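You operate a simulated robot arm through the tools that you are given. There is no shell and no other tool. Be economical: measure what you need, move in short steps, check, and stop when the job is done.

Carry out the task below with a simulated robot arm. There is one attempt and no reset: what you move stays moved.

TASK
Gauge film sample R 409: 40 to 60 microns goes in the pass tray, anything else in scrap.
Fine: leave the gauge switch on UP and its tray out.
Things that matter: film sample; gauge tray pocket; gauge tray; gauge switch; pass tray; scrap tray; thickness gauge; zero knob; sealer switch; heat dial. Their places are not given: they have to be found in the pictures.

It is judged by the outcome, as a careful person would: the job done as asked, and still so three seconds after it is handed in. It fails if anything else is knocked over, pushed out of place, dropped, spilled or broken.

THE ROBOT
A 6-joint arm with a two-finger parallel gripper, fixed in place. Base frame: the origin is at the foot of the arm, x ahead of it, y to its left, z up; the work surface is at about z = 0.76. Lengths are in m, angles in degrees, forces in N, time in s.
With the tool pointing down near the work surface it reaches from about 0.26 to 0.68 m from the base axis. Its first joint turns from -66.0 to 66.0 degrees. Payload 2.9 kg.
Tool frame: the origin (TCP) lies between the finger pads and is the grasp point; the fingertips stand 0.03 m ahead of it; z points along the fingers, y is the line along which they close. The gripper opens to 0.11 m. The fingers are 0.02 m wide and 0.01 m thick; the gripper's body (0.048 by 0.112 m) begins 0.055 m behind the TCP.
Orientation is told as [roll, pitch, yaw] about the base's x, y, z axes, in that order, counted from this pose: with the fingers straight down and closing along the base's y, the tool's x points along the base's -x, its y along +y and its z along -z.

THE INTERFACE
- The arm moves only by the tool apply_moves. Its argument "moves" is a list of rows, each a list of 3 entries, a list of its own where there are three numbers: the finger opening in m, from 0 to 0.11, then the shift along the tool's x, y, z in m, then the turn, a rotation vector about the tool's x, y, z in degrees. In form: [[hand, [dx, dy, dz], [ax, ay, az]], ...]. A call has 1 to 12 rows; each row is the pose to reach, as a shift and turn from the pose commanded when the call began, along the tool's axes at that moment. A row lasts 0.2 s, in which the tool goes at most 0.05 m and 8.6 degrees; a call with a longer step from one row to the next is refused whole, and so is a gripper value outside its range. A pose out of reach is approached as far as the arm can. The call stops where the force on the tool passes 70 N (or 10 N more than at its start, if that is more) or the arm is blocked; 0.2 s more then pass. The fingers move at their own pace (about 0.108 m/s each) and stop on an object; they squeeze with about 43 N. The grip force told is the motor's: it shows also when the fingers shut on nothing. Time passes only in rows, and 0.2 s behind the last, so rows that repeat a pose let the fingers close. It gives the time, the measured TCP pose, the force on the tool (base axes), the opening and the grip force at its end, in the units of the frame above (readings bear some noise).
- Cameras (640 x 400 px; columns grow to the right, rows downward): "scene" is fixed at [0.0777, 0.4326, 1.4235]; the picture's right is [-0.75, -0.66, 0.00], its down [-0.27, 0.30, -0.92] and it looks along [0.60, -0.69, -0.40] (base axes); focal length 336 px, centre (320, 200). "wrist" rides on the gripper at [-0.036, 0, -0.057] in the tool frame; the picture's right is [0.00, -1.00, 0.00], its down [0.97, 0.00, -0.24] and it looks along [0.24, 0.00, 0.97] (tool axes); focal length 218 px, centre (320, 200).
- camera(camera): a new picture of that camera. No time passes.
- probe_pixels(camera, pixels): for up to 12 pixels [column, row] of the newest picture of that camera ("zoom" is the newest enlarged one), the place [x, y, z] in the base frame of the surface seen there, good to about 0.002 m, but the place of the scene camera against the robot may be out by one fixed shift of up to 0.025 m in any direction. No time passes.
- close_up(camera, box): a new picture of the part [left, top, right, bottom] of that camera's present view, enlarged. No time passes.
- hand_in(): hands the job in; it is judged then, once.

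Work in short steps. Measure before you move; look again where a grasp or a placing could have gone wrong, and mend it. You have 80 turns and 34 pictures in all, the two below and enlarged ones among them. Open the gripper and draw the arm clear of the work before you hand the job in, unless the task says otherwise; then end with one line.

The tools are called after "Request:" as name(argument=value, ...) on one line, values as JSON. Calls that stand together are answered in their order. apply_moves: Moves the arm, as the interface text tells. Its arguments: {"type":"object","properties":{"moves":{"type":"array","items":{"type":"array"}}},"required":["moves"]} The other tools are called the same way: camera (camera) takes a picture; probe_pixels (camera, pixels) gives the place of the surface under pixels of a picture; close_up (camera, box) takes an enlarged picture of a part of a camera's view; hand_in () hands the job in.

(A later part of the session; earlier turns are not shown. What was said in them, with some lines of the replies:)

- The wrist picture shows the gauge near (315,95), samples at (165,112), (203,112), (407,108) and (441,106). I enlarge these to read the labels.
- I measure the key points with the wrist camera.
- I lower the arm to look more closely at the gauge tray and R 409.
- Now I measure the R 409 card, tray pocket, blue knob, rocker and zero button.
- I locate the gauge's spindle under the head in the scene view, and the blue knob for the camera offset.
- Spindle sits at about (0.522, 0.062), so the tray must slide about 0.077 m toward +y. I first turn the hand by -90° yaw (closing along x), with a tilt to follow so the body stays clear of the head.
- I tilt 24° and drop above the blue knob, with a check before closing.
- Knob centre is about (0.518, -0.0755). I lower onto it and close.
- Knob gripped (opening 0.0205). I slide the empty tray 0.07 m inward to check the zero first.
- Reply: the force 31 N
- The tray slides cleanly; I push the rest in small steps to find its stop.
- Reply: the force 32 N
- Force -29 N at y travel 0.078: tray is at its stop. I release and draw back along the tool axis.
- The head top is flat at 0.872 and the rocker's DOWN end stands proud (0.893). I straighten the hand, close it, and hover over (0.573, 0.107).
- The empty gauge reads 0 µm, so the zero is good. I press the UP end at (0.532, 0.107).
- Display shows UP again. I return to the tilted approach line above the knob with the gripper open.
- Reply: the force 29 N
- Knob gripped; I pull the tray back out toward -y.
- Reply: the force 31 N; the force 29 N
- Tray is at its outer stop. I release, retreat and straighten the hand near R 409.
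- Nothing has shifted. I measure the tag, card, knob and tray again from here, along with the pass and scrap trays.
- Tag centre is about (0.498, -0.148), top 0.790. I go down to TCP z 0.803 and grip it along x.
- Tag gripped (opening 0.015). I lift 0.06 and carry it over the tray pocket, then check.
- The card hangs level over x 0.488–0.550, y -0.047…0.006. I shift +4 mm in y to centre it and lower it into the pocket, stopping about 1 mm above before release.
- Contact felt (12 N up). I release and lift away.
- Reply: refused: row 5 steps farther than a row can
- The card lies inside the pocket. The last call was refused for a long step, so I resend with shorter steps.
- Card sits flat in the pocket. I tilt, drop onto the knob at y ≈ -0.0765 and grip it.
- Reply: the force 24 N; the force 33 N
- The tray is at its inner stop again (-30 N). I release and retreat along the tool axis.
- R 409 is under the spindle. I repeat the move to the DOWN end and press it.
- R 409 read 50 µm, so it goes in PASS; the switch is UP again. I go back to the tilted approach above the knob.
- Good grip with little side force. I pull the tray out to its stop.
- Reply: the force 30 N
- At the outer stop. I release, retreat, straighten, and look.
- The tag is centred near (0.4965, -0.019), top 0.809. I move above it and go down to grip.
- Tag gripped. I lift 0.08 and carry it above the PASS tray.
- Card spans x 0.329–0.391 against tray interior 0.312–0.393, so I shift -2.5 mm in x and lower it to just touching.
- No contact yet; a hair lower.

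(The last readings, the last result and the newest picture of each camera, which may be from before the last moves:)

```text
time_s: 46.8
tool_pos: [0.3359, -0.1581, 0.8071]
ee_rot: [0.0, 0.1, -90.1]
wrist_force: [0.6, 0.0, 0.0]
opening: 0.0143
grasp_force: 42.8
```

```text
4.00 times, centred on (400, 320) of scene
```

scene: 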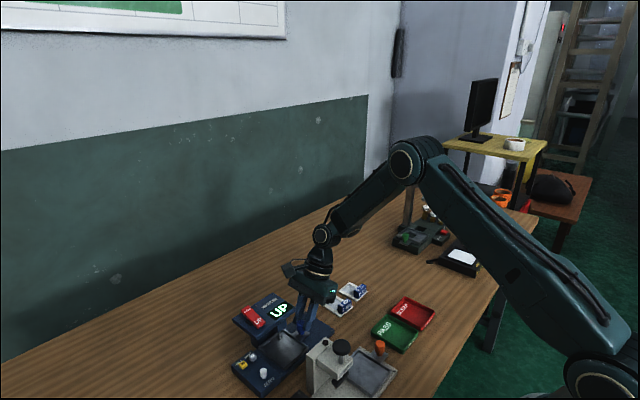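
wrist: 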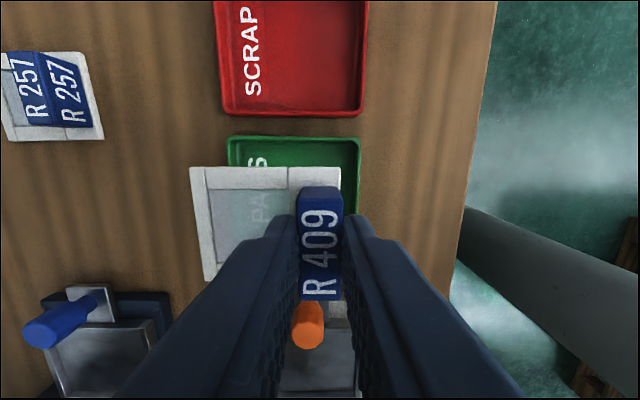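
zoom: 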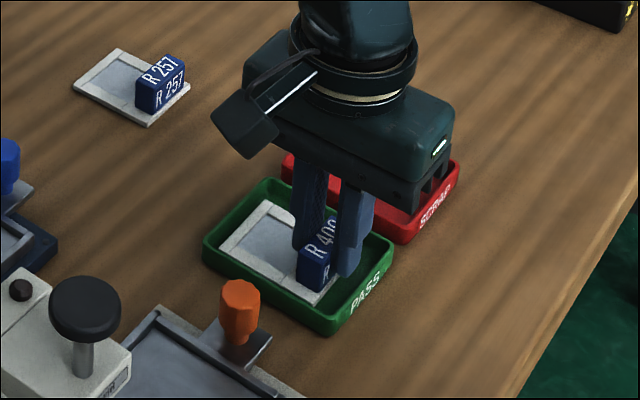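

The card is inside the tray, just above the floor. One small step lower, then release with a narrow opening and rise.

Request:
apply_moves(moves=[[0.0143, [0, 0, 0.001], [0, 0, 0]], [0.024, [0, 0, 0.001], [0, 0, 0]], [0.024, [0, 0, 0.001], [0, 0, 0]], [0.024, [0, 0, -0.02], [0, 0, 0]], [0.024, [0, 0, -0.06], [0, 0, 0]], [0.05, [0, 0, -0.1], [0, 0, 0]], [0.05, [0, 0, -0.15], [0, 0, 0]], [0.05, [0, 0.02, -0.19], [0, 0, 0]]])

Request:
camera(camera="wrist")

Request:
camera(camera="scene")

```text
time_s: 48.6
tool_pos: [0.3562, -0.162, 0.999]
ee_rot: [0.0, 0.1, -90.0]
wrist_force: [0.3, -0.4, 0.3]
opening: 0.05
grasp_force: 0.0
```

```text
4 pictures are left
```

wrist: 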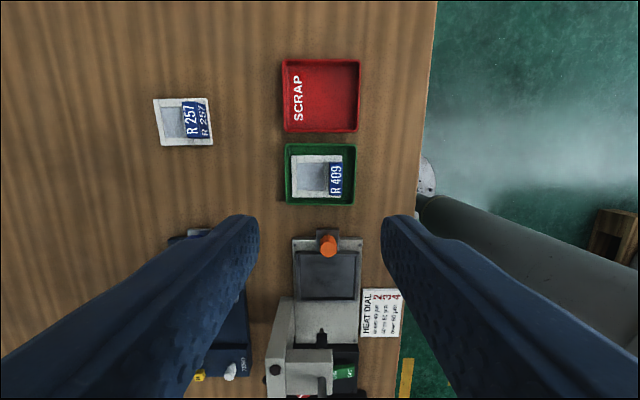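

```text
3 pictures are left
```

scene: 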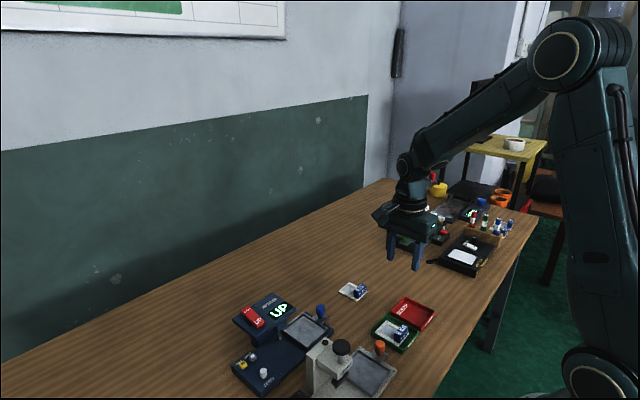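

R 409 lies flat in PASS, the switch shows UP, the gauge tray is out, and the arm is clear and open. I hand in.

Request:
hand_in()

```text
The job is handed in.
```

R 409 measured 50 µm (the empty gauge read 0 µm beforehand), so I put it in the pass tray and left the gauge switch on UP with its tray out.
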